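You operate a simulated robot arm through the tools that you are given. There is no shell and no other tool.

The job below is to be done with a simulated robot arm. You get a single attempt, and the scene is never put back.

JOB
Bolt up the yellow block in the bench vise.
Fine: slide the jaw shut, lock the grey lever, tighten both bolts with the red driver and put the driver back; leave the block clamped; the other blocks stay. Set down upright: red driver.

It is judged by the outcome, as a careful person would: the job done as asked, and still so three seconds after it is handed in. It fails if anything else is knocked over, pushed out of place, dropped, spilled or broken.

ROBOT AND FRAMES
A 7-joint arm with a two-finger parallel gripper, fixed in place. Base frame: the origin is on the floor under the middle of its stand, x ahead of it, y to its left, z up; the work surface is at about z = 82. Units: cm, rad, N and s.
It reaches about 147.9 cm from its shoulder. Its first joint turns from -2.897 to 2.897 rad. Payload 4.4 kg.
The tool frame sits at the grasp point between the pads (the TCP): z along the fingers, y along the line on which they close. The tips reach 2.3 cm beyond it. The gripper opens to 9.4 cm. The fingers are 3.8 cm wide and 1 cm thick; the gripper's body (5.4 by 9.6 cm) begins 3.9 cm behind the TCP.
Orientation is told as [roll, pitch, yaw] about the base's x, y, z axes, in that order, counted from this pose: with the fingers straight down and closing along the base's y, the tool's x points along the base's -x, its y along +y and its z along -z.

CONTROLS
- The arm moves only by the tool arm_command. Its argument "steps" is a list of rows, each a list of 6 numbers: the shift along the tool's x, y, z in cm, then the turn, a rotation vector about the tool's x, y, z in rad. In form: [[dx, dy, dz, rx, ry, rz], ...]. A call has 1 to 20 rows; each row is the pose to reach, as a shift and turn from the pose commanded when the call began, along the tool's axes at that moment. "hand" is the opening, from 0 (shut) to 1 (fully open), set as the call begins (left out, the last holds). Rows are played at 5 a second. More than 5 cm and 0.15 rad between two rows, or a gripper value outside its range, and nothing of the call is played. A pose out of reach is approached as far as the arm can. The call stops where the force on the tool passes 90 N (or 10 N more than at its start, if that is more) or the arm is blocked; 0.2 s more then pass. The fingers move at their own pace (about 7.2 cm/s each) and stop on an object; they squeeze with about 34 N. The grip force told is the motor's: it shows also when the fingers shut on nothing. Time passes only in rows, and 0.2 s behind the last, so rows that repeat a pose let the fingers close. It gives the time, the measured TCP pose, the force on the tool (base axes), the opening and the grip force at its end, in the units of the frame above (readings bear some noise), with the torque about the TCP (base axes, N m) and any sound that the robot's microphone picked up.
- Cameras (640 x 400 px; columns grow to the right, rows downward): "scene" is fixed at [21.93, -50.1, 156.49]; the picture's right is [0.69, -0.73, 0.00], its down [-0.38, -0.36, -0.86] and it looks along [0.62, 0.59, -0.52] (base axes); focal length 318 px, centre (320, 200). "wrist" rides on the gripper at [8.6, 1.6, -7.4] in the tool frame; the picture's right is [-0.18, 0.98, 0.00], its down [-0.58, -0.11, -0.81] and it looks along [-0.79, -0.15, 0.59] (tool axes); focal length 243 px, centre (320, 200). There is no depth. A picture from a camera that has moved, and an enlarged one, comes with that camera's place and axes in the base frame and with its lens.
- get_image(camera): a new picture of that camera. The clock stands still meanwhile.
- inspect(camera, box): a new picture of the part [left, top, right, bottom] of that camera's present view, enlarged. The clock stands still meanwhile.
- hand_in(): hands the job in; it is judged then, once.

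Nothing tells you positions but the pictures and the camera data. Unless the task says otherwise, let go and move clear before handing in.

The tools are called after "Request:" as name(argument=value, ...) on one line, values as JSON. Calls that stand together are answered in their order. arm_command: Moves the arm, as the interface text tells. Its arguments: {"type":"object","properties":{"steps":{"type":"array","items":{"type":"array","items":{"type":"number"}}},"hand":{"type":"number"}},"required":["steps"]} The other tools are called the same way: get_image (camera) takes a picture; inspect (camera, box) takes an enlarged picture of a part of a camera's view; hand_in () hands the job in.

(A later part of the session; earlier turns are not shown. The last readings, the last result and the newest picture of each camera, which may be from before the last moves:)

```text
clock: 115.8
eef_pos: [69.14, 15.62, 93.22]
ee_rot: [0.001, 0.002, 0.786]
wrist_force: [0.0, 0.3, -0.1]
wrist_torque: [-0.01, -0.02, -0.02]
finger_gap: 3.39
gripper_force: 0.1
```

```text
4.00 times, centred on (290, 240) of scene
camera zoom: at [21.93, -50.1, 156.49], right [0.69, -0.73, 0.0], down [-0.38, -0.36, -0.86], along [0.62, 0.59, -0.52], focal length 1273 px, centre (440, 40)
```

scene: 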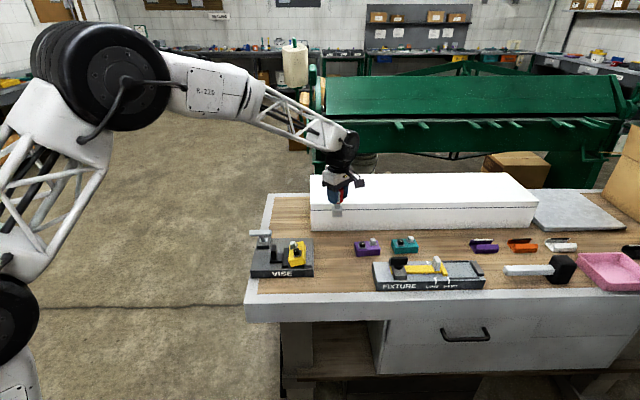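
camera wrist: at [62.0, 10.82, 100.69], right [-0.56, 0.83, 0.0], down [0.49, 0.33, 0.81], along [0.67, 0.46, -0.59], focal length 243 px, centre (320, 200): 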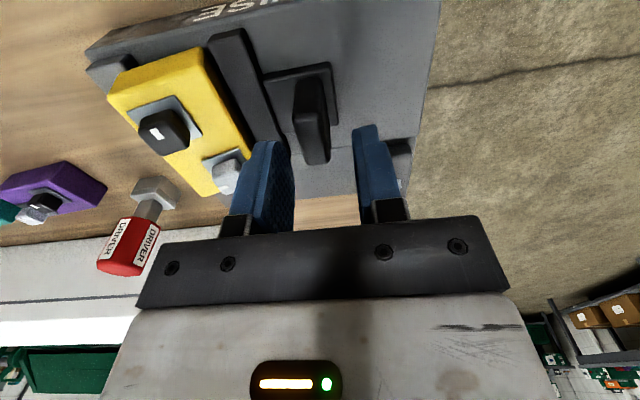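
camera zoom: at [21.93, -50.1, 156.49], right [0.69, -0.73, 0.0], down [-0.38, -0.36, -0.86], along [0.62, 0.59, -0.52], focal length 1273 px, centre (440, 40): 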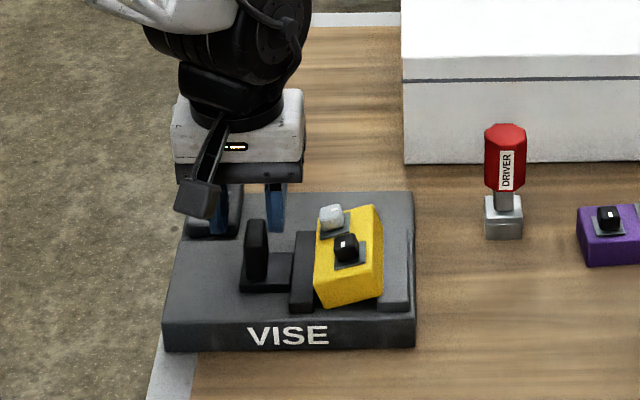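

The post is between the fingers with room on both sides. I'll go down and grip it.

Request:
arm_command(steps=[[0, 0, 1.5, 0, 0, 0], [0, 0, 3, 0, 0, 0], [0, 0, 4, 0, 0, 0], [0, 0, 4, 0, 0, 0]])

Request:
arm_command(steps=[[0, 0, 0, 0, 0, 0], [0, 0, 0, 0, 0, 0], [0, 0, 0, 0, 0, 0]], hand=0)

```text
clock: 116.8
eef_pos: [69.4, 15.62, 89.28]
ee_rot: [-0.001, 0.0, 0.785]
wrist_force: [-0.7, 0.1, -0.3]
wrist_torque: [0.03, 0.0, 0.02]
finger_gap: 3.38
gripper_force: 0.1
```

```text
clock: 117.6
eef_pos: [69.32, 15.82, 89.26]
ee_rot: [-0.002, -0.002, 0.786]
wrist_force: [0.8, 0.9, -3.5]
wrist_torque: [0.53, -0.64, 0.2]
finger_gap: 1.57
gripper_force: 45.1
```

The post is held (1.57 cm). I'll draw the jaw back about 3 cm.

Request:
arm_command(steps=[[0, 0.4, 0, 0, 0, 0], [0, 0.8, 0, 0, 0, 0], [0, 1.2, 0, 0, 0, 0], [0, 1.6, 0, 0, 0, 0], [0, 2.0, 0, 0, 0, 0], [0, 2.5, 0, 0, 0, 0], [0, 3.0, 0, 0, 0, 0], [0, 3.0, 0, 0, 0, 0]])

Request:
inspect(camera="scene", box=[240, 190, 340, 290])

```text
clock: 119.4
eef_pos: [67.11, 17.98, 89.38]
ee_rot: [0.001, 0.001, 0.785]
wrist_force: [-15.5, -17.4, 15.9]
wrist_torque: [-0.11, 0.03, 0.24]
finger_gap: 1.59
gripper_force: 44.9
```

```text
4.00 times, centred on (290, 240) of scene
camera zoom: at [21.93, -50.1, 156.49], right [0.69, -0.73, 0.0], down [-0.38, -0.36, -0.86], along [0.62, 0.59, -0.52], focal length 1273 px, centre (440, 40)
```

zoom: 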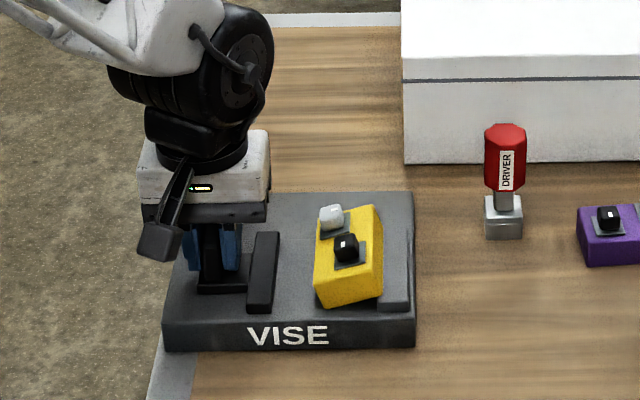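

The jaw is open and the block still leans alone against the fixed jaw. I'll let go of the post and rise.

Request:
arm_command(steps=[[0, 0, 0, 0, 0, 0], [0, 0, 0, 0, 0, 0], [0, 0, 0, 0, 0, 0]], hand=0.36)

Request:
arm_command(steps=[[0, 0, -1.5, 0, 0, 0], [0, 0, -5, 0, 0, 0], [0, 0, -9, 0, 0, 0], [0, 0, -13, 0, 0, 0], [0, 0, -13, 0, 0, 0]])

Request:
get_image(camera="wrist")

Request:
inspect(camera="scene", box=[270, 230, 320, 280])

```text
clock: 120.2
eef_pos: [67.25, 17.97, 89.35]
ee_rot: [0.001, 0.0, 0.786]
wrist_force: [-0.3, -0.3, -0.2]
wrist_torque: [0.01, -0.01, 0.03]
finger_gap: 3.4
gripper_force: 0.1
```

```text
clock: 121.4
eef_pos: [67.33, 17.92, 102.32]
ee_rot: [-0.001, 0.0, 0.786]
wrist_force: [-0.9, 0.5, 0.0]
wrist_torque: [0.0, -0.02, 0.03]
finger_gap: 3.37
gripper_force: 0.1
```

```text
taken
camera wrist: at [60.13, 12.92, 109.77], right [-0.56, 0.83, 0.0], down [0.49, 0.33, 0.81], along [0.67, 0.46, -0.59], focal length 243 px, centre (320, 200)
```

wrist: 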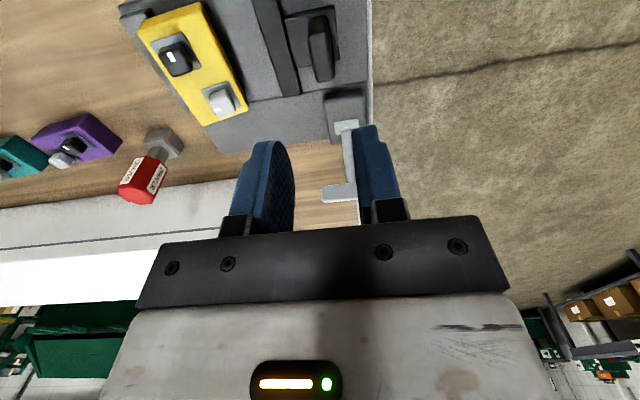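

```text
8.00 times, centred on (295, 255) of scene
camera zoom: at [21.93, -50.1, 156.49], right [0.69, -0.73, 0.0], down [-0.38, -0.36, -0.86], along [0.62, 0.59, -0.52], focal length 2546 px, centre (520, -240)
```

zoom: 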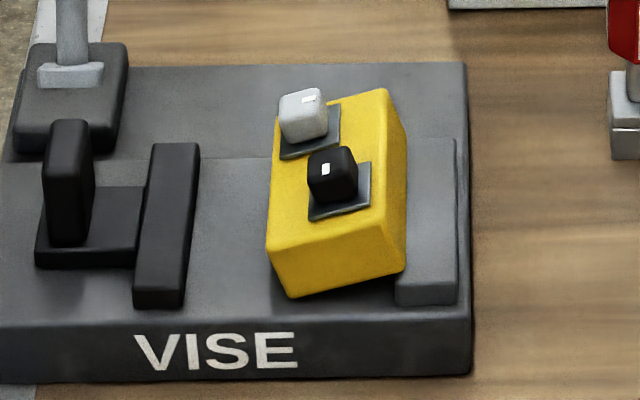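

With the jaw open, the block leans about 18° on the fixed jaw. I'll straddle it with wide-open fingers, tips just above the jaw tops, and close to straighten it and draw it off the fixed jaw.

Request:
arm_command(steps=[[0, -3.4, 0, 0, 0, 0], [0, -6.7, 0, 0, 0, 0], [0, -10.06, 0, 0, 0, 0], [0, -10.06, 3, 0, 0, 0], [0, -10.06, 6, 0, 0, 0], [0, -10.06, 9, 0, 0, 0], [0, -10.06, 9, 0, 0, 0]], hand=1)

Request:
get_image(camera="wrist")

Request:
inspect(camera="scene", box=[260, 210, 330, 280])

```text
clock: 123.0
eef_pos: [74.38, 10.87, 93.14]
ee_rot: [0.0, 0.0, 0.785]
wrist_force: [0.5, 0.0, -0.6]
wrist_torque: [0.01, -0.05, 0.03]
finger_gap: 9.39
gripper_force: 0.0
```

```text
taken
camera wrist: at [67.16, 5.86, 100.73], right [-0.56, 0.83, 0.0], down [0.49, 0.33, 0.81], along [0.67, 0.46, -0.59], focal length 243 px, centre (320, 200)
```

wrist: 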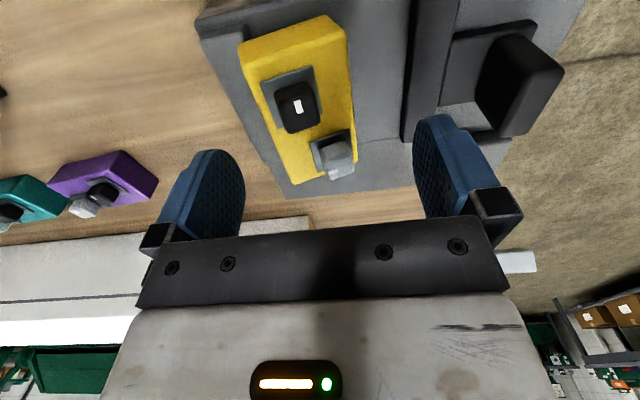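

```text
5.71 times, centred on (295, 245) of scene
camera zoom: at [21.93, -50.1, 156.49], right [0.69, -0.73, 0.0], down [-0.38, -0.36, -0.86], along [0.62, 0.59, -0.52], focal length 1818 px, centre (463, -57)
```

zoom: 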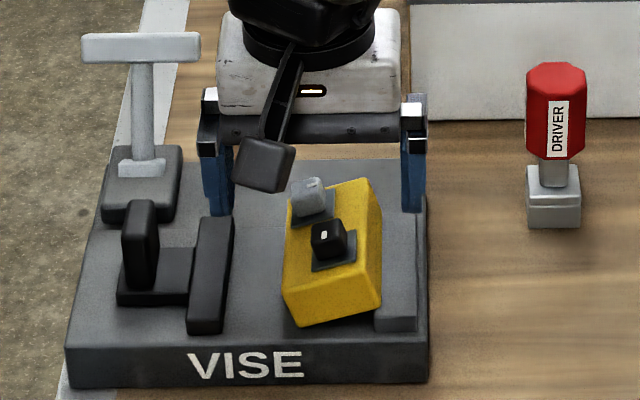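

The fingers straddle the block. I'll lower to just above the jaw tops and close slowly.

Request:
arm_command(steps=[[0, 0, 1.5, 0, 0, 0], [0, 0, 3, 0, 0, 0], [0, 0, 3.8, 0, 0, 0], [0, 0, 3.8, 0, 0, 0]])

Request:
arm_command(steps=[[0, 0, 0, 0, 0, 0], [0, 0, 0, 0, 0, 0], [0, 0, 0, 0, 0, 0]], hand=0.62)

Request:
inspect(camera="scene", box=[260, 210, 330, 280])

Request:
inspect(camera="wrist", box=[200, 20, 440, 220])

```text
clock: 124.0
eef_pos: [74.35, 10.8, 89.4]
ee_rot: [0.0, 0.001, 0.786]
wrist_force: [-0.5, 0.0, 0.0]
wrist_torque: [0.01, 0.0, 0.0]
finger_gap: 9.39
gripper_force: 0.1
```

```text
clock: 124.8
eef_pos: [74.27, 10.75, 89.33]
ee_rot: [-0.002, -0.001, 0.786]
wrist_force: [0.2, -0.2, 0.0]
wrist_torque: [0.01, 0.02, 0.0]
finger_gap: 5.84
gripper_force: 0.1
```

```text
5.71 times, centred on (295, 245) of scene
camera zoom: at [21.93, -50.1, 156.49], right [0.69, -0.73, 0.0], down [-0.38, -0.36, -0.86], along [0.62, 0.59, -0.52], focal length 1818 px, centre (463, -57)
```

zoom: 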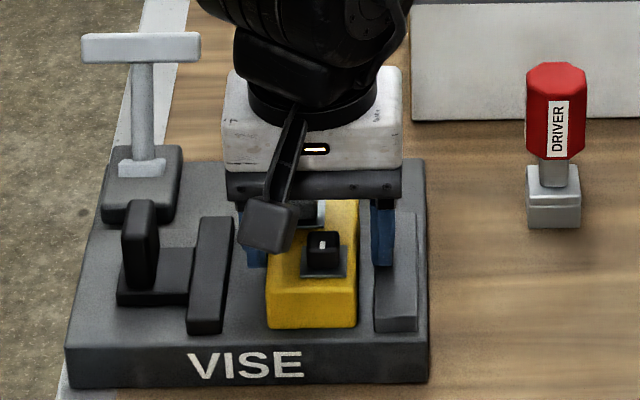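

```text
2.00 times, centred on (320, 120) of wrist
camera zoom: at [67.17, 5.83, 96.93], right [-0.56, 0.83, 0.0], down [0.49, 0.33, 0.81], along [0.67, 0.46, -0.59], focal length 485 px, centre (320, 360)
```

zoom: 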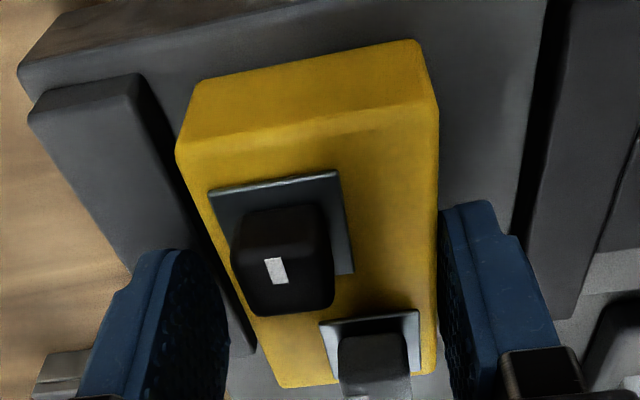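

The block dropped flat onto the bed between the jaws. I'll rise, then push the jaw shut again.

Request:
arm_command(steps=[[0, 0, -1.5, 0, 0, 0], [0, 0, -5, 0, 0, 0], [0, 0, -9, 0, 0, 0], [0, 0, -13, 0, 0, 0], [0, 0, -13, 0, 0, 0]])

Request:
inspect(camera="wrist", box=[220, 0, 460, 180])

Request:
inspect(camera="scene", box=[260, 210, 330, 280])

```text
clock: 126.0
eef_pos: [74.26, 10.74, 102.63]
ee_rot: [-0.001, 0.0, 0.786]
wrist_force: [-0.2, 0.0, -0.2]
wrist_torque: [0.0, 0.0, -0.01]
finger_gap: 5.85
gripper_force: 0.0
```

```text
2.22 times, centred on (340, 90) of wrist
camera zoom: at [67.05, 5.81, 110.14], right [-0.56, 0.83, 0.0], down [0.49, 0.33, 0.81], along [0.67, 0.46, -0.59], focal length 539 px, centre (276, 444)
```

zoom: 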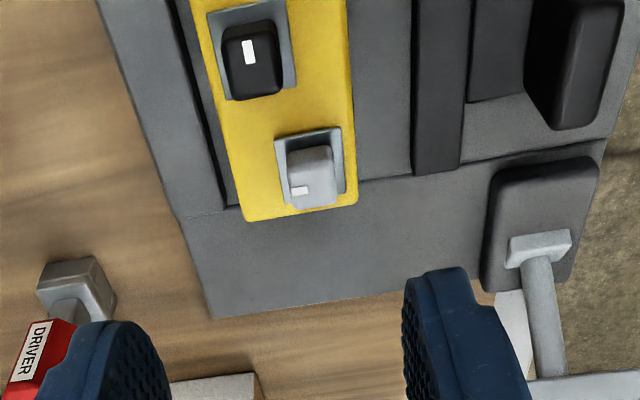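

```text
5.71 times, centred on (295, 245) of scene
camera zoom: at [21.93, -50.1, 156.49], right [0.69, -0.73, 0.0], down [-0.38, -0.36, -0.86], along [0.62, 0.59, -0.52], focal length 1818 px, centre (463, -57)
```

zoom: 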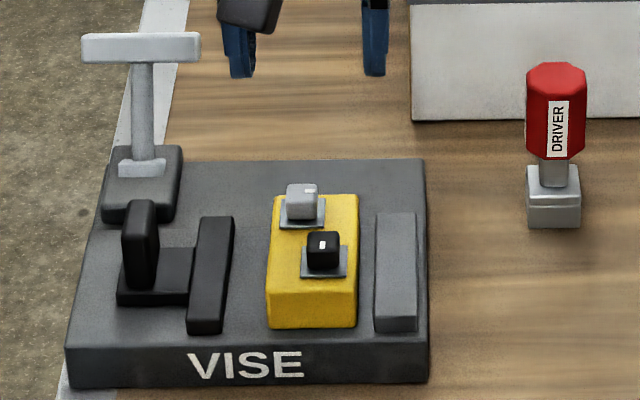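

The block lies flat, and the black bolt's mark now points to the front: it has turned a quarter turn. I'll close the fingers, go outside the post and push the jaw shut again.

Request:
arm_command(steps=[[0, 3.3, 0, 0, 0, 0], [0, 6.6, 0, 0, 0, 0], [0, 9.9, 0, 0, 0, 0], [0, 12.9, 0, 0, 0, 0], [0, 12.9, 4, 0, 0, 0], [0, 12.9, 8, 0, 0, 0], [0, 12.9, 11.5, 0, 0, 0], [0, 12.9, 13.5, 0, 0, 0], [0, 12.9, 13.5, 0, 0, 0]], hand=0)

Request:
inspect(camera="scene", box=[240, 190, 340, 290])

```text
clock: 128.0
eef_pos: [65.32, 19.81, 89.02]
ee_rot: [0.0, 0.001, 0.784]
wrist_force: [0.0, 0.0, -0.6]
wrist_torque: [-0.03, -0.04, 0.02]
finger_gap: 0.02
gripper_force: 34.0
```

```text
4.00 times, centred on (290, 240) of scene
camera zoom: at [21.93, -50.1, 156.49], right [0.69, -0.73, 0.0], down [-0.38, -0.36, -0.86], along [0.62, 0.59, -0.52], focal length 1273 px, centre (440, 40)
```

zoom: 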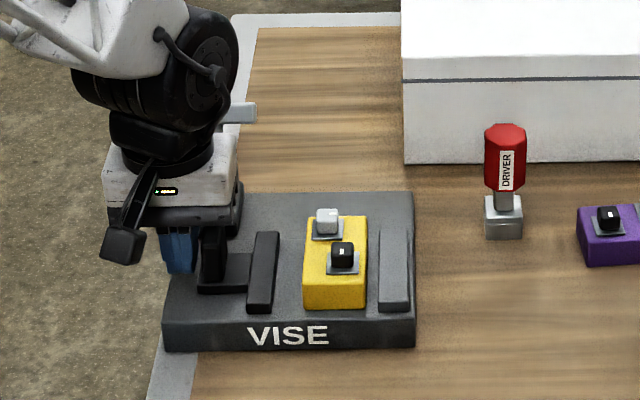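

The fingers are beside the post. I'll push the jaw toward the block.

Request:
arm_command(steps=[[0, -0.4, 0, 0, 0, 0], [0, -0.8, 0, 0, 0, 0], [0, -1.2, 0, 0, 0, 0], [0, -1.6, 0, 0, 0, 0], [0, -2.0, 0, 0, 0, 0], [0, -2.3, 0, 0, 0, 0], [0, -2.6, 0, 0, 0, 0], [0, -2.9, 0, 0, 0, 0], [0, -3.2, 0, 0, 0, 0], [0, -3.5, 0, 0, 0, 0], [0, -3.5, 0, 0, 0, 0]])

Request:
inspect(camera="scene", box=[240, 190, 340, 290])

```text
clock: 130.4
eef_pos: [67.8, 17.4, 88.98]
ee_rot: [0.001, -0.001, 0.785]
wrist_force: [-0.9, 0.5, 1.6]
wrist_torque: [-0.01, 0.0, 0.03]
finger_gap: 0.0
gripper_force: 33.8
```

```text
4.00 times, centred on (290, 240) of scene
camera zoom: at [21.93, -50.1, 156.49], right [0.69, -0.73, 0.0], down [-0.38, -0.36, -0.86], along [0.62, 0.59, -0.52], focal length 1273 px, centre (440, 40)
```

zoom: 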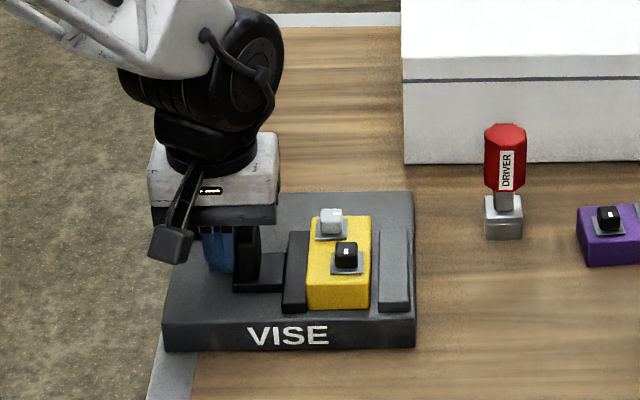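

Request:
arm_command(steps=[[0, -0.2, 0, 0, 0, 0], [0, -0.4, 0, 0, 0, 0], [0, -0.5, 0, 0, 0, 0], [0, -0.6, 0, 0, 0, 0], [0, -0.7, 0, 0, 0, 0], [0, -0.8, 0, 0, 0, 0], [0, -0.8, 0, 0, 0, 0]])

Request:
inspect(camera="scene", box=[260, 210, 330, 280])

```text
clock: 132.0
eef_pos: [68.18, 17.07, 88.95]
ee_rot: [0.002, 0.001, 0.784]
wrist_force: [-38.8, 39.1, 3.5]
wrist_torque: [-0.35, -0.31, -0.13]
finger_gap: 0.02
gripper_force: 34.1
```

```text
5.71 times, centred on (295, 245) of scene
camera zoom: at [21.93, -50.1, 156.49], right [0.69, -0.73, 0.0], down [-0.38, -0.36, -0.86], along [0.62, 0.59, -0.52], focal length 1818 px, centre (463, -57)
```

zoom: 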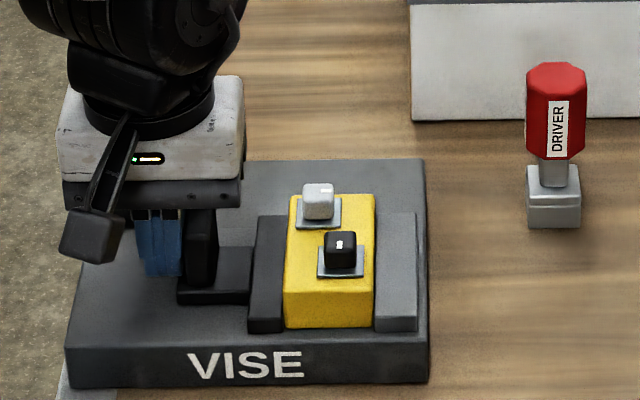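

The jaw is tight again at about 55 N. I'll back off slowly, rise, and go to lock the lever.

Request:
arm_command(steps=[[0, 0.1, 0, 0, 0, 0], [0, 0.2, 0, 0, 0, 0], [0, 0.3, 0, 0, 0, 0], [0, 0.4, 0, 0, 0, 0], [0, 0.6, 0, 0, 0, 0], [0, 1.0, 0, 0, 0, 0], [0, 1.4, 0, 0, 0, 0], [0, 1.4, -4, 0, 0, 0], [0, 1.4, -8, 0, 0, 0], [0, 1.4, -12, 0, 0, 0], [0, 1.4, -15, 0, 0, 0], [0, 1.4, -15, 0, 0, 0]])

Request:
inspect(camera="wrist", box=[100, 0, 420, 180])

Request:
inspect(camera="scene", box=[260, 210, 330, 280])

```text
clock: 134.6
eef_pos: [67.48, 17.8, 103.99]
ee_rot: [0.0, -0.001, 0.787]
wrist_force: [0.1, 0.4, 0.8]
wrist_torque: [-0.03, -0.05, -0.01]
finger_gap: 0.0
gripper_force: 33.9
```

```text
2.00 times, centred on (260, 90) of wrist
camera zoom: at [60.16, 12.94, 111.45], right [-0.56, 0.83, 0.0], down [0.49, 0.33, 0.81], along [0.67, 0.46, -0.59], focal length 485 px, centre (440, 420)
```

zoom: 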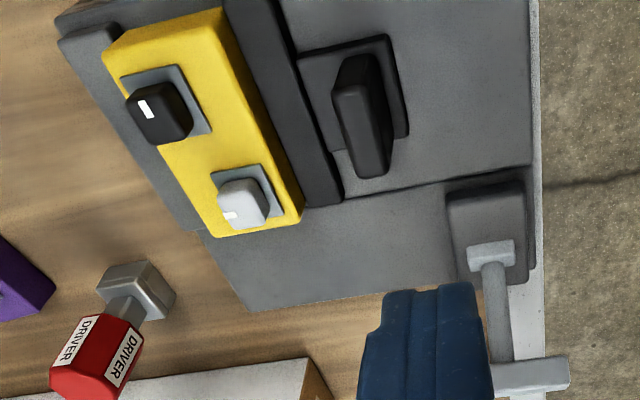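

```text
5.71 times, centred on (295, 245) of scene
camera zoom: at [21.93, -50.1, 156.49], right [0.69, -0.73, 0.0], down [-0.38, -0.36, -0.86], along [0.62, 0.59, -0.52], focal length 1818 px, centre (463, -57)
```

zoom: 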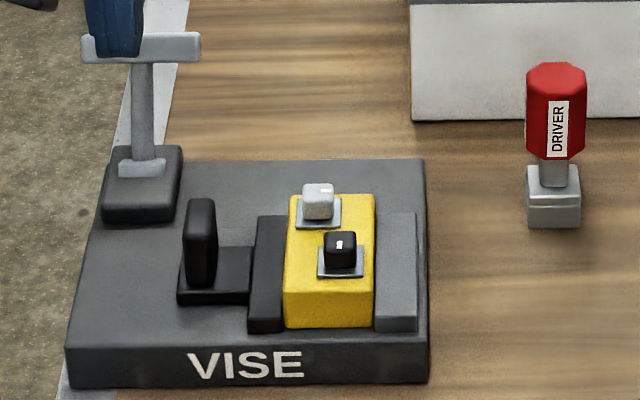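

The block is flat and clamped with both marks visible. Now I'll go back above the T bar to lock the lever.

Request:
arm_command(steps=[[-1.19, 0.36, -0.1, 0, 0, 0.143], [-2.38, 0.73, -0.2, 0, 0, 0.286], [-3.57, 1.09, -0.3, 0, 0, 0.429], [-4.76, 1.46, -0.4, 0, 0, 0.571], [-5.95, 1.82, -0.5, 0, 0, 0.714], [-7.15, 2.19, -0.6, 0, 0, 0.857], [-8.34, 2.55, -0.7, 0, 0, 1.0], [-9.53, 2.92, -0.8, 0, 0, 1.143], [-10.72, 3.28, -0.9, 0, 0, 1.286], [-11.9, 3.65, -1, 0, 0, 1.429], [-13.1, 4.01, -1, 0, 0, 1.572], [-13.1, 4.01, -1, 0, 0, 1.572]], hand=0.43)

Request:
get_image(camera="wrist")

```text
clock: 137.2
eef_pos: [73.78, 29.98, 105.12]
ee_rot: [0.001, 0.0, -0.789]
wrist_force: [-0.4, 0.7, -0.3]
wrist_torque: [0.02, 0.0, 0.02]
finger_gap: 4.04
gripper_force: 0.2
```

```text
taken
camera wrist: at [68.87, 37.22, 112.52], right [0.83, 0.56, 0.0], down [0.33, -0.49, 0.81], along [0.45, -0.67, -0.59], focal length 243 px, centre (320, 200)
```

wrist: 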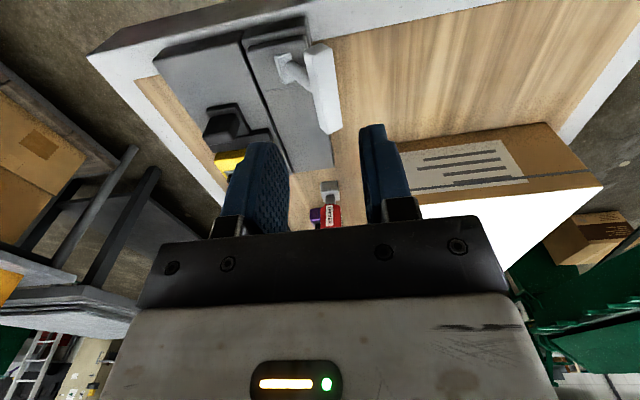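

Request:
arm_command(steps=[[0, 0, 3, 0, 0, 0], [0, 0, 6, 0, 0, 0], [0, 0, 8.5, 0, 0, 0], [0, 0, 10.3, 0, 0, 0], [0, 0, 11.3, 0, 0, 0], [0, 0, 11.3, 0, 0, 0]])

Request:
inspect(camera="wrist", box=[180, 40, 460, 230])

```text
clock: 138.6
eef_pos: [73.66, 29.9, 93.66]
ee_rot: [0.0, -0.001, -0.787]
wrist_force: [-0.1, 0.5, -0.2]
wrist_torque: [-0.02, -0.01, 0.02]
finger_gap: 4.04
gripper_force: 0.1
```

```text
2.11 times, centred on (320, 135) of wrist
camera zoom: at [68.79, 37.24, 101.24], right [0.83, 0.56, 0.0], down [0.33, -0.49, 0.81], along [0.45, -0.67, -0.59], focal length 511 px, centre (320, 337)
```

zoom: 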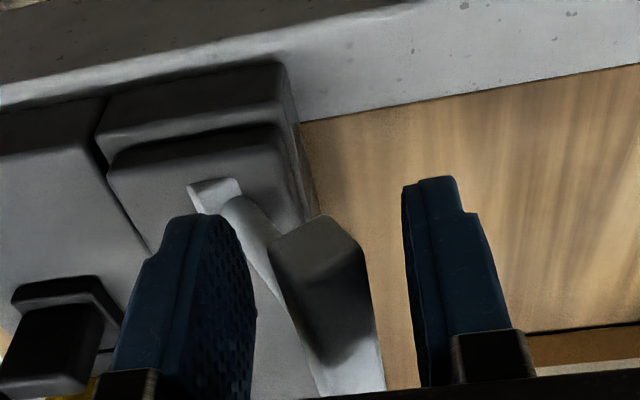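

The bar is caged. I'll swing the lever forward again along its arc, stopping just before its end.

Request:
arm_command(steps=[[0, -0.6, -0.1, 0, 0, 0], [0, -1.2, -0.3, 0, 0, 0], [0, -1.8, -0.5, 0, 0, 0], [0, -2.4, -0.8, 0, 0, 0], [0, -3.0, -1.1, 0, 0, 0], [0, -3.6, -1.4, 0, 0, 0], [0, -4.2, -1.55, 0, 0, 0], [0, -4.8, -1.65, 0, 0, 0], [0, -5.4, -1.7, 0, 0, 0], [0, -6.0, -1.65, 0, 0, 0], [0, -6.6, -1.5, 0, 0, 0], [0, -7.2, -1.3, 0, 0, 0], [0, -7.8, -1.1, 0, 0, 0], [0, -8.4, -0.9, 0, 0, 0], [0, -8.8, -0.8, 0, 0, 0], [0, -8.8, -0.8, 0, 0, 0]])

Request:
inspect(camera="wrist", box=[180, 40, 460, 230])

```text
clock: 142.0
eef_pos: [67.56, 23.76, 94.59]
ee_rot: [-0.001, 0.0, -0.785]
wrist_force: [1.0, -0.1, 0.5]
wrist_torque: [0.02, -0.01, -0.02]
finger_gap: 4.06
gripper_force: 0.2
```

```text
2.11 times, centred on (320, 135) of wrist
camera zoom: at [62.65, 31.04, 101.99], right [0.83, 0.56, 0.0], down [0.33, -0.49, 0.81], along [0.45, -0.67, -0.59], focal length 511 px, centre (320, 337)
```

zoom: 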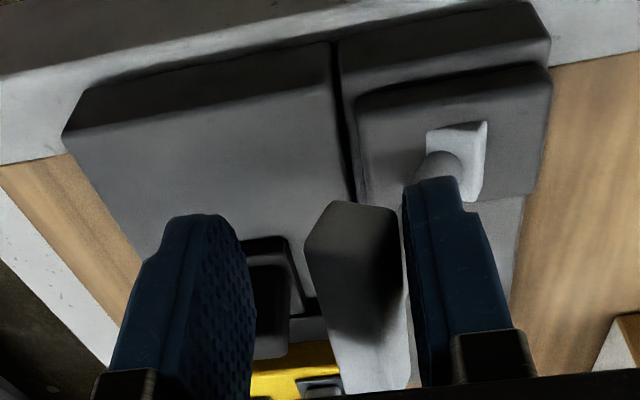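

Request:
arm_command(steps=[[0, -0.2, 0.08, 0, 0, 0], [0, -0.4, 0.16, 0, 0, 0], [0, -0.6, 0.25, 0, 0, 0], [0, -0.8, 0.35, 0, 0, 0], [0, -0.9, 0.4, 0, 0, 0], [0, -0.9, 0.4, 0, 0, 0]])

```text
clock: 143.4
eef_pos: [66.74, 23.1, 94.22]
ee_rot: [-0.001, 0.0, -0.787]
wrist_force: [10.9, 8.2, 5.0]
wrist_torque: [0.1, -0.34, 0.2]
finger_gap: 4.62
gripper_force: 6.8
```

The lever meets its forward stop at about 14 N. I'll press it home a touch more, then back off and rise.

Request:
arm_command(steps=[[0, -0.3, 0, 0, 0, 0], [0, -0.6, 0, 0, 0, 0], [0, -0.6, 0, 0, 0, 0]])

Request:
arm_command(steps=[[0, 0.4, 0, 0, 0, 0], [0, 0.8, 0, 0, 0, 0], [0, 1.2, 0, 0, 0, 0], [0, 1.5, -0.5, 0, 0, 0], [0, 1.5, -3, 0, 0, 0], [0, 1.5, -7, 0, 0, 0], [0, 1.5, -10, 0, 0, 0], [0, 1.5, -10, 0, 0, 0]])

Request:
inspect(camera="scene", box=[240, 190, 340, 290])

Request:
get_image(camera="wrist")

```text
clock: 144.2
eef_pos: [66.44, 22.76, 94.1]
ee_rot: [0.0, -0.001, -0.787]
wrist_force: [18.2, 30.6, 0.6]
wrist_torque: [0.51, -0.38, 0.93]
finger_gap: 5.57
gripper_force: 17.9
```

```text
clock: 146.0
eef_pos: [67.47, 23.67, 104.17]
ee_rot: [-0.001, 0.0, -0.788]
wrist_force: [-0.5, -0.9, -0.5]
wrist_torque: [0.0, 0.0, -0.04]
finger_gap: 4.03
gripper_force: 0.0
```

```text
4.00 times, centred on (290, 240) of scene
camera zoom: at [21.93, -50.1, 156.49], right [0.69, -0.73, 0.0], down [-0.38, -0.36, -0.86], along [0.62, 0.59, -0.52], focal length 1273 px, centre (440, 40)
```

zoom: 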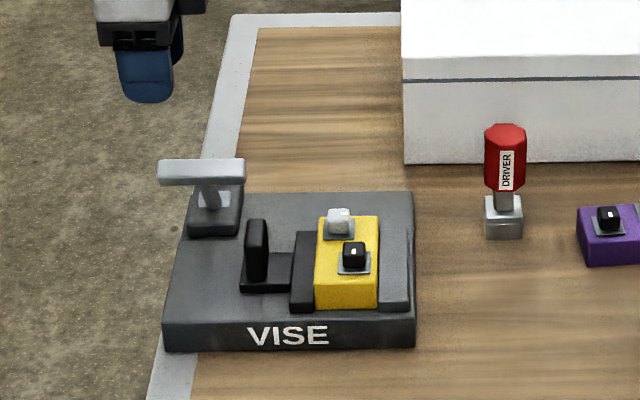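

```text
taken
camera wrist: at [62.57, 31.08, 111.67], right [0.83, 0.56, 0.0], down [0.33, -0.49, 0.81], along [0.45, -0.67, -0.59], focal length 243 px, centre (320, 200)
```

wrist: 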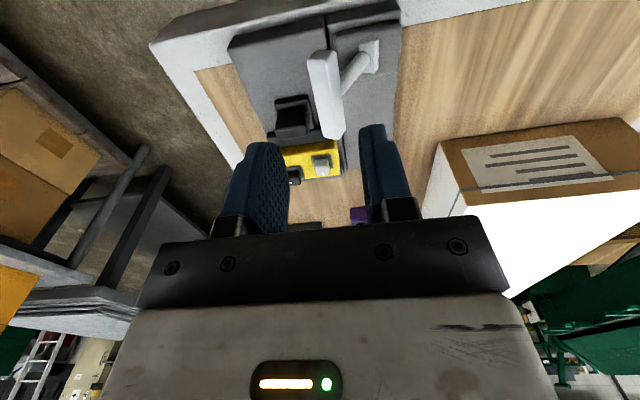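

The lever is locked forward, the jaw shut and the block flat. I'll take the plan view again to measure the bolts before fetching the driver.

Request:
arm_command(steps=[[-3, -0.54, 0.2, 0, 0, -0.1315], [-6, -1.09, 0.5, 0, 0, -0.263], [-9, -1.63, 1, 0, 0, -0.3945], [-12, -2.17, 1.5, 0, 0, -0.526], [-15, -2.72, 2.1, 0, 0, -0.6575], [-18, -3.26, 2.7, 0, 0, -0.788], [-18, -3.26, 2.7, 0, 0, -0.788]])

Request:
arm_command(steps=[[0, 0, 0, 0, 0.11, 0], [0, 0, 0, 0, 0.22, 0], [0, 0, 0, 0, 0.33, 0], [0, 0, 0, 0, 0.45, 0], [0, 0, 0, 0, 0.45, 0]], hand=0.7)

Request:
inspect(camera="wrist", box=[270, 15, 430, 145])

Request:
inspect(camera="wrist", box=[295, 45, 395, 115])

```text
clock: 147.6
eef_pos: [77.88, 8.51, 101.4]
ee_rot: [-0.001, 0.0, 0.001]
wrist_force: [-0.1, 0.4, 0.0]
wrist_torque: [0.01, -0.01, -0.02]
finger_gap: 4.04
gripper_force: 0.0
```

```text
clock: 148.8
eef_pos: [77.92, 8.67, 101.35]
ee_rot: [-0.001, 0.45, 0.002]
wrist_force: [-0.1, 0.1, 0.4]
wrist_torque: [0.03, -0.01, 0.0]
finger_gap: 6.59
gripper_force: 0.0
```

```text
3.08 times, centred on (350, 80) of wrist
camera zoom: at [73.35, 10.33, 111.9], right [0.16, 0.98, -0.08], down [0.87, -0.11, 0.47], along [0.46, -0.15, -0.88], focal length 746 px, centre (228, 569)
```

zoom: 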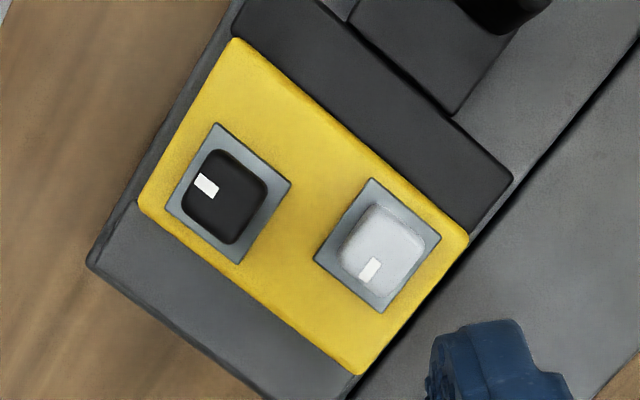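

```text
5.71 times, centred on (345, 80) of wrist
camera zoom: at [73.35, 10.33, 111.9], right [0.16, 0.98, -0.08], down [0.87, -0.11, 0.47], along [0.46, -0.15, -0.88], focal length 1386 px, centre (177, 886)
```

zoom: 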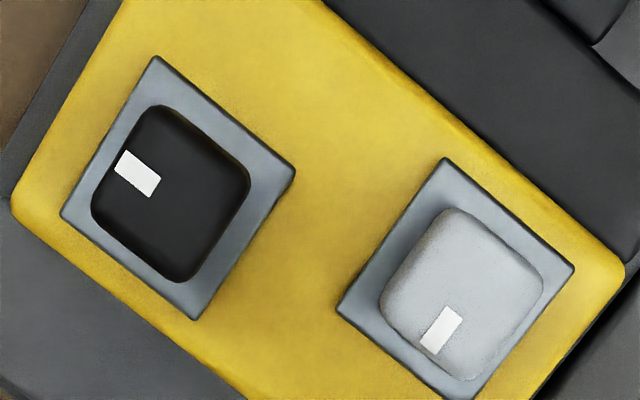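

The black bolt's mark has turned a quarter turn and now points to the front, while the grey one still points at the fixed jaw. The grey bolt is at about (75.70, 12.34). I'll go back for the driver.

Request:
arm_command(steps=[[0, 0, 0, 0, -0.1125, 0], [0, 0, 0, 0, -0.225, 0], [0, 0, 0, 0, -0.3375, 0], [0, 0, 0, 0, -0.45, 0], [0, 0, 0, 0, -0.45, 0]])

Request:
arm_command(steps=[[-1.11, -0.07, -1, 0, 0, -0.131], [-2.23, -0.14, -2, 0, 0, -0.262], [-3.34, -0.2, -2.5, 0, 0, -0.393], [-4.45, -0.27, -2.5, 0, 0, -0.524], [-5.57, -0.34, -2.5, 0, 0, -0.654], [-6.68, -0.41, -2.5, 0, 0, -0.785], [-7.8, -0.48, -2.5, 0, 0, -0.916], [-8.9, -0.55, -2.5, 0, 0, -1.047], [-10.02, -0.61, -2.5, 0, 0, -1.178], [-11.13, -0.68, -2.5, 0, 0, -1.309], [-12.25, -0.75, -2.5, 0, 0, -1.44], [-13.36, -0.82, -2.5, 0, 0, -1.571], [-13.36, -0.82, -2.5, 0, 0, -1.571]])

Request:
inspect(camera="wrist", box=[270, 0, 370, 100])

```text
clock: 150.0
eef_pos: [77.73, 8.59, 101.37]
ee_rot: [0.0, -0.003, 0.002]
wrist_force: [-0.7, 0.1, 0.3]
wrist_torque: [0.0, -0.04, 0.0]
finger_gap: 6.58
gripper_force: 0.1
```

```text
clock: 152.8
eef_pos: [91.16, 7.93, 103.92]
ee_rot: [0.0, 0.0, 1.574]
wrist_force: [-0.1, -0.2, 0.1]
wrist_torque: [0.01, -0.03, -0.01]
finger_gap: 6.6
gripper_force: 0.2
```

```text
4.00 times, centred on (320, 50) of wrist
camera zoom: at [89.69, -0.74, 111.41], right [-0.98, 0.18, 0.0], down [0.11, 0.58, 0.81], along [0.15, 0.79, -0.59], focal length 970 px, centre (320, 800)
```

zoom: 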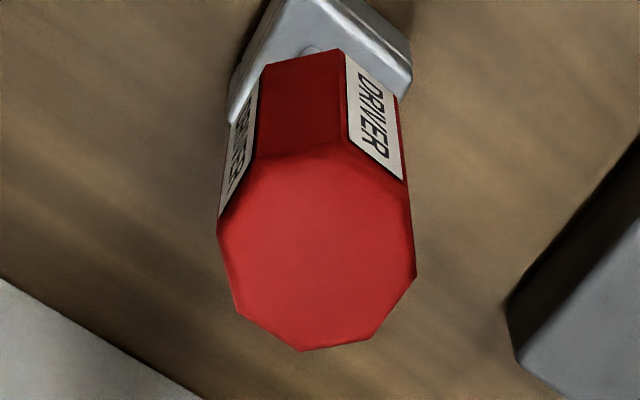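

The driver is at (91.30, 7.81), right under the hand. I'll lower around it and grip.

Request:
arm_command(steps=[[0.08, -0.05, 3, 0, 0, 0], [0.08, -0.05, 6, 0, 0, 0], [0.08, -0.05, 9, 0, 0, 0], [0.08, -0.05, 11.5, 0, 0, 0], [0.08, -0.05, 13, 0, 0, 0], [0.08, -0.05, 13.9, 0, 0, 0], [0.08, -0.05, 13.9, 0, 0, 0]])

Request:
arm_command(steps=[[0, 0, 0, 0, 0, 0], [0, 0, 0, 0, 0, 0], [0, 0, 0, 0, 0, 0], [0, 0, 0, 0, 0, 0]], hand=0)

```text
clock: 154.4
eef_pos: [91.13, 7.85, 89.93]
ee_rot: [0.0, -0.001, 1.572]
wrist_force: [-0.3, -0.3, -0.4]
wrist_torque: [-0.03, 0.03, 0.0]
finger_gap: 6.58
gripper_force: 0.1
```

```text
clock: 155.4
eef_pos: [91.2, 7.82, 89.9]
ee_rot: [0.0, -0.001, 1.574]
wrist_force: [1.3, -0.4, 0.3]
wrist_torque: [0.0, -0.05, -0.04]
finger_gap: 3.59
gripper_force: 33.8
```

The driver is gripped flush. I'll lift it and carry it above the grey bolt.

Request:
arm_command(steps=[[0, 0, -1, 0, 0, 0], [0, 0, -4, 0, 0, 0], [0, 0, -8, 0, 0, 0], [0, 0, -12, 0, 0, 0], [0, 0, -14, 0, 0, 0], [-0.9, 3.1, -14, 0, 0, 0], [-1.8, 6.2, -14, 0, 0, 0], [-2.7, 9.3, -14, 0, 0, 0], [-3.6, 12.4, -14, 0, 0, 0], [-4.5, 15.5, -14, 0, 0, 0], [-4.5, 15.5, -14, 0, 0, 0], [-4.5, 15.5, -14, 0, 0, 0]])

Request:
inspect(camera="wrist", box=[270, 20, 370, 130])

Request:
inspect(camera="scene", box=[240, 180, 340, 290])

```text
clock: 158.0
eef_pos: [75.74, 12.17, 103.96]
ee_rot: [-0.001, 0.001, 1.572]
wrist_force: [-0.7, -0.2, -1.8]
wrist_torque: [-0.03, -0.01, 0.01]
finger_gap: 3.58
gripper_force: 34.1
```

```text
3.64 times, centred on (320, 75) of wrist
camera zoom: at [74.12, 3.57, 111.46], right [-0.98, 0.18, 0.0], down [0.11, 0.58, 0.81], along [0.15, 0.79, -0.59], focal length 882 px, centre (320, 654)
```

zoom: 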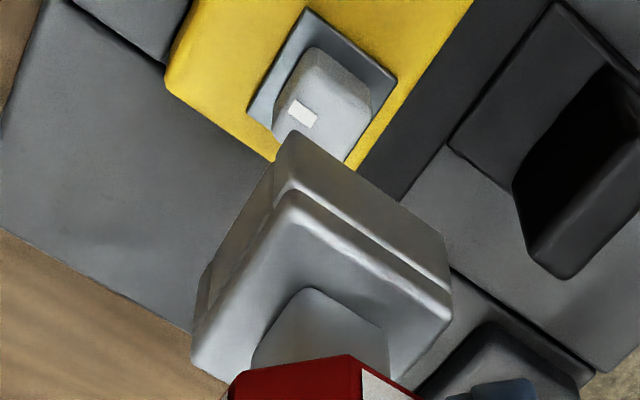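

```text
3.64 times, centred on (290, 235) of scene
camera zoom: at [21.93, -50.1, 156.49], right [0.69, -0.73, 0.0], down [-0.38, -0.36, -0.86], along [0.62, 0.59, -0.52], focal length 1157 px, centre (429, 73)
```

zoom: 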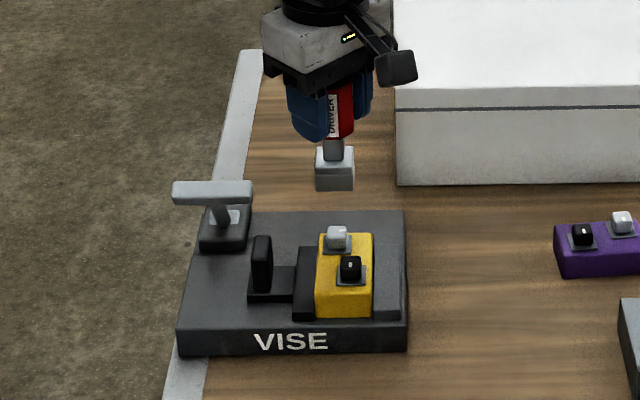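

The socket is over the grey bolt, about 2 mm short in y by my estimate. I'll correct that while lowering to just above the head.

Request:
arm_command(steps=[[-0.21, -0.04, 1.5, 0, 0, 0], [-0.21, -0.04, 3, 0, 0, 0], [-0.21, -0.04, 4.4, 0, 0, 0], [-0.21, -0.04, 5.0, 0, 0, 0], [-0.21, -0.04, 5.0, 0, 0, 0]])

Request:
inspect(camera="wrist", box=[270, 20, 370, 130])

Request:
inspect(camera="scene", box=[275, 225, 315, 265])

```text
clock: 159.2
eef_pos: [75.84, 12.43, 98.94]
ee_rot: [0.001, -0.001, 1.572]
wrist_force: [0.4, -0.4, -0.4]
wrist_torque: [-0.04, 0.02, -0.03]
finger_gap: 3.6
gripper_force: 34.0
```

```text
3.64 times, centred on (320, 75) of wrist
camera zoom: at [74.27, 3.86, 106.47], right [-0.98, 0.18, 0.0], down [0.11, 0.58, 0.81], along [0.15, 0.79, -0.59], focal length 882 px, centre (320, 654)
```

zoom: 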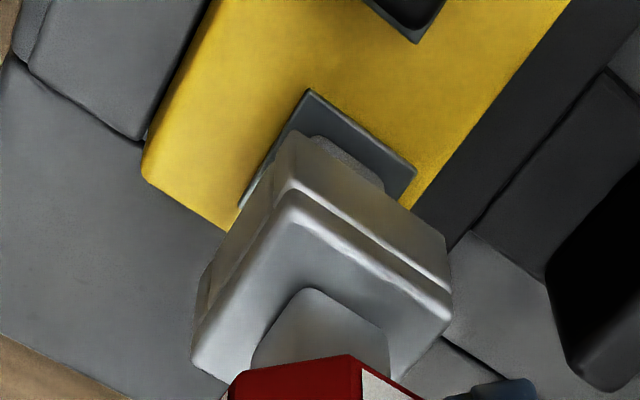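

```text
10.00 times, centred on (295, 245) of scene
camera zoom: at [21.93, -50.1, 156.49], right [0.69, -0.73, 0.0], down [-0.38, -0.36, -0.86], along [0.62, 0.59, -0.52], focal length 3182 px, centre (570, -250)
```

zoom: 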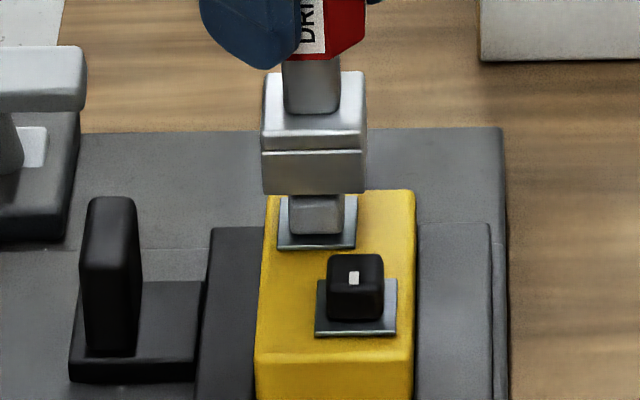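

The socket lines up with the grey head in both views. I'll ease it down, feeling for contact.

Request:
arm_command(steps=[[0, 0, 0.2, 0, 0, 0], [0, 0, 0.4, 0, 0, 0], [0, 0, 0.6, 0, 0, 0], [0, 0, 0.8, 0, 0, 0], [0, 0, 1.0, 0, 0, 0], [0, 0, 1.0, 0, 0, 0]])

```text
clock: 160.6
eef_pos: [75.94, 12.45, 98.21]
ee_rot: [-0.003, 0.002, 1.573]
wrist_force: [-2.4, -8.8, 35.5]
wrist_torque: [-0.9, 0.54, 0.04]
finger_gap: 3.59
gripper_force: 33.5
```

The socket rim touched the head's −x side (35 N, contact on that side). I'll lift slightly, shift 2 mm toward −x, and try again.

Request:
arm_command(steps=[[0, 0, -0.5, 0, 0, 0], [0, 0, -0.8, 0, 0, 0], [0.05, 0.1, -0.8, 0, 0, 0], [0.05, 0.2, -0.8, 0, 0, 0], [0.05, 0.2, -0.8, 0, 0, 0]])

Request:
inspect(camera="scene", box=[275, 225, 315, 265])

Request:
inspect(camera="wrist", box=[270, 20, 370, 130])

```text
clock: 161.8
eef_pos: [75.75, 12.44, 98.85]
ee_rot: [0.0, -0.001, 1.574]
wrist_force: [0.9, 0.3, -1.3]
wrist_torque: [0.0, 0.01, 0.01]
finger_gap: 3.57
gripper_force: 33.7
```

```text
10.00 times, centred on (295, 245) of scene
camera zoom: at [21.93, -50.1, 156.49], right [0.69, -0.73, 0.0], down [-0.38, -0.36, -0.86], along [0.62, 0.59, -0.52], focal length 3182 px, centre (570, -250)
```

zoom: 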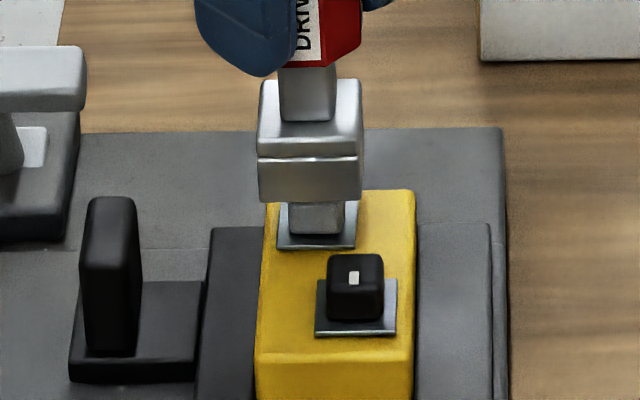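

```text
3.64 times, centred on (320, 75) of wrist
camera zoom: at [74.08, 3.85, 106.3], right [-0.98, 0.18, 0.0], down [0.11, 0.58, 0.81], along [0.15, 0.79, -0.59], focal length 882 px, centre (320, 654)
```

zoom: 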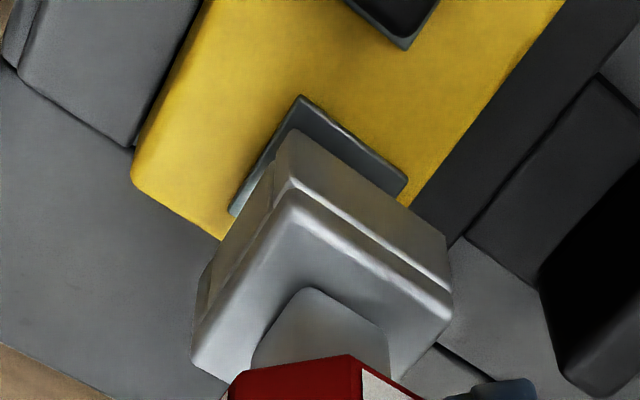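

The view suggests the correction was slightly too much sideways. I'll take back about 1 mm and try again with smaller steps.

Request:
arm_command(steps=[[0.03, -0.09, 0, 0, 0, 0], [0.03, -0.09, 0.2, 0, 0, 0], [0.03, -0.09, 0.4, 0, 0, 0], [0.03, -0.09, 0.5, 0, 0, 0], [0.03, -0.09, 0.6, 0, 0, 0], [0.03, -0.09, 0.6, 0, 0, 0]])

```text
clock: 163.2
eef_pos: [75.6, 12.47, 98.08]
ee_rot: [0.001, 0.0, 1.573]
wrist_force: [0.9, 0.0, -1.2]
wrist_torque: [0.0, -0.02, -0.03]
finger_gap: 3.58
gripper_force: 34.0
```

No contact now at a height where it touched before, so the socket is entering. I'll continue down.

Request:
arm_command(steps=[[0, 0, 0.15, 0, 0, 0], [0, 0, 0.3, 0, 0, 0], [0, 0, 0.45, 0, 0, 0], [0, 0, 0.45, 0, 0, 0]])

Request:
inspect(camera="scene", box=[275, 225, 315, 265])

```text
clock: 164.2
eef_pos: [75.67, 12.44, 97.76]
ee_rot: [0.0, -0.001, 1.573]
wrist_force: [-0.2, -0.8, -1.3]
wrist_torque: [-0.01, 0.0, 0.02]
finger_gap: 3.57
gripper_force: 34.2
```

```text
10.00 times, centred on (295, 245) of scene
camera zoom: at [21.93, -50.1, 156.49], right [0.69, -0.73, 0.0], down [-0.38, -0.36, -0.86], along [0.62, 0.59, -0.52], focal length 3182 px, centre (570, -250)
```

zoom: 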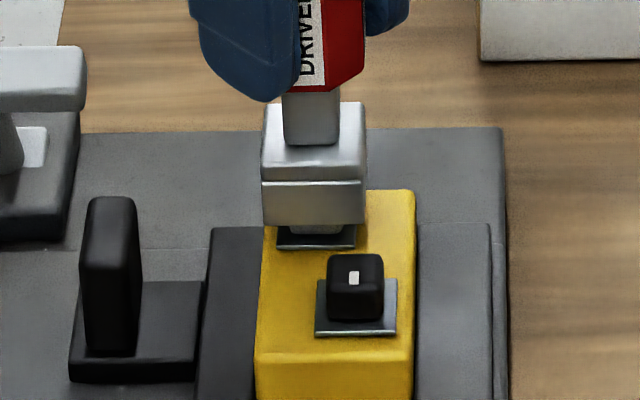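

The socket is going over the grey head freely. I'll lower it the rest of the way, gently.

Request:
arm_command(steps=[[0, 0, 0.2, 0, 0, 0], [0, 0, 0.4, 0, 0, 0], [0, 0, 0.6, 0, 0, 0], [0, 0, 0.75, 0, 0, 0], [0, 0, 0.75, 0, 0, 0]])

Request:
inspect(camera="scene", box=[275, 225, 315, 265])

```text
clock: 165.4
eef_pos: [75.75, 12.4, 97.04]
ee_rot: [0.001, 0.0, 1.573]
wrist_force: [-0.6, -1.2, -1.0]
wrist_torque: [0.01, -0.02, 0.0]
finger_gap: 3.56
gripper_force: 34.1
```

```text
10.00 times, centred on (295, 245) of scene
camera zoom: at [21.93, -50.1, 156.49], right [0.69, -0.73, 0.0], down [-0.38, -0.36, -0.86], along [0.62, 0.59, -0.52], focal length 3182 px, centre (570, -250)
```

zoom: 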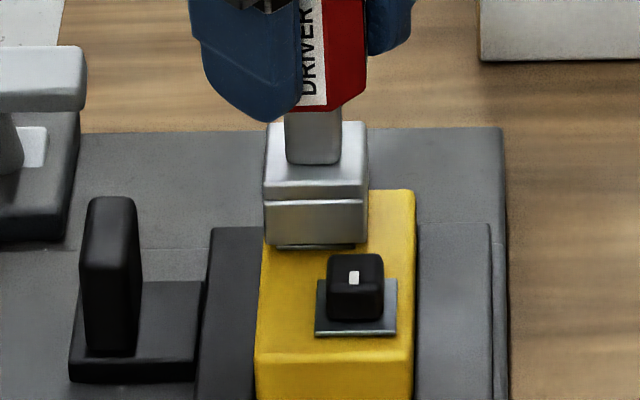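

The socket is fully over the grey head. I'll turn clockwise now in steps, watching torque and side forces.

Request:
arm_command(steps=[[0, 0, 0, 0, 0, 0.1], [0, 0, 0, 0, 0, 0.2], [0, 0, 0, 0, 0, 0.3], [0, 0, 0, 0, 0, 0.4], [0, 0, 0, 0, 0, 0.5], [0, 0, 0, 0, 0, 0.5]])

```text
clock: 166.8
eef_pos: [75.65, 12.37, 97.03]
ee_rot: [-0.001, -0.001, 1.07]
wrist_force: [6.4, -0.4, 0.2]
wrist_torque: [-0.03, -0.46, 0.03]
finger_gap: 3.58
gripper_force: 34.2
```

Request:
arm_command(steps=[[-0.02, -0.05, 0, 0, 0, 0.1], [-0.02, -0.05, 0, 0, 0, 0.2], [-0.02, -0.05, 0, 0, 0, 0.3], [-0.02, -0.05, 0, 0, 0, 0.4], [-0.02, -0.05, 0, 0, 0, 0.5], [-0.02, -0.05, 0, 0, 0, 0.5]])

```text
clock: 168.2
eef_pos: [75.79, 12.35, 96.98]
ee_rot: [0.0, -0.001, 0.57]
wrist_force: [-4.4, -1.6, 2.3]
wrist_torque: [-0.15, 0.39, 0.04]
finger_gap: 3.6
gripper_force: 33.6
```

Turning smoothly with low torque. I'll go on.

Request:
arm_command(steps=[[0.03, 0.01, 0, 0, 0, 0.1], [0.03, 0.01, 0, 0, 0, 0.2], [0.03, 0.01, 0, 0, 0, 0.3], [0.03, 0.01, 0, 0, 0, 0.4], [0.03, 0.01, 0, 0, 0, 0.5], [0.03, 0.01, 0, 0, 0, 0.5]])

Request:
inspect(camera="scene", box=[265, 220, 325, 280])

```text
clock: 169.6
eef_pos: [75.74, 12.37, 96.91]
ee_rot: [0.0, 0.001, 0.07]
wrist_force: [5.1, -9.4, -0.8]
wrist_torque: [-0.69, -0.42, 0.05]
finger_gap: 3.55
gripper_force: 33.6
```

```text
6.67 times, centred on (295, 250) of scene
camera zoom: at [21.93, -50.1, 156.49], right [0.69, -0.73, 0.0], down [-0.38, -0.36, -0.86], along [0.62, 0.59, -0.52], focal length 2121 px, centre (487, -133)
```

zoom: 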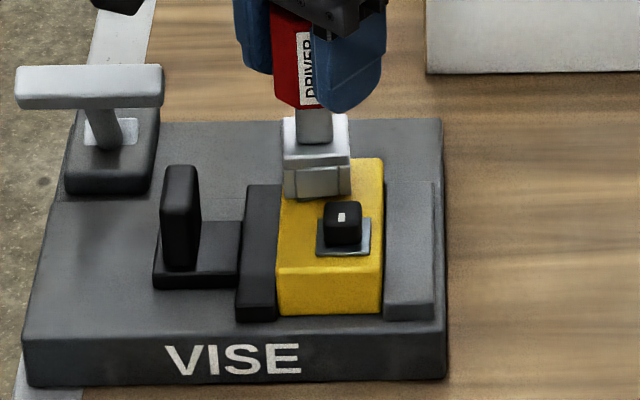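

About 86° turned. I'll relieve the side load and approach the stop in smaller steps.

Request:
arm_command(steps=[[-0.04, -0.07, 0, 0, 0, 0.0], [-0.04, -0.07, 0, 0, 0, 0.05], [-0.04, -0.07, 0, 0, 0, 0.1], [-0.04, -0.07, 0, 0, 0, 0.15], [-0.04, -0.07, 0, 0, 0, 0.15]])

```text
clock: 170.8
eef_pos: [75.63, 12.21, 96.78]
ee_rot: [0.0, 0.0, -0.078]
wrist_force: [-1.0, 4.1, -0.3]
wrist_torque: [0.29, 0.08, 0.16]
finger_gap: 3.59
gripper_force: 34.3
```

Request:
arm_command(steps=[[0, 0.03, 0, 0, 0, 0.04], [0, 0.03, 0, 0, 0, 0.08], [0, 0.03, 0, 0, 0, 0.12], [0, 0.03, 0, 0, 0, 0.12]])

```text
clock: 171.8
eef_pos: [75.8, 12.42, 97.03]
ee_rot: [0.001, 0.001, -0.197]
wrist_force: [2.0, -3.5, -5.2]
wrist_torque: [-0.25, -0.24, 0.29]
finger_gap: 3.57
gripper_force: 33.3
```

Request:
arm_command(steps=[[0, 0, 0, 0, 0, 0.04], [0, 0, 0, 0, 0, 0.08], [0, 0, 0, 0, 0, 0.12], [0, 0, 0, 0, 0, 0.12]])

```text
clock: 172.8
eef_pos: [75.73, 12.42, 96.99]
ee_rot: [0.001, 0.001, -0.32]
wrist_force: [3.6, -5.1, -4.5]
wrist_torque: [-0.41, -0.35, 1.29]
finger_gap: 3.65
gripper_force: 33.8
```

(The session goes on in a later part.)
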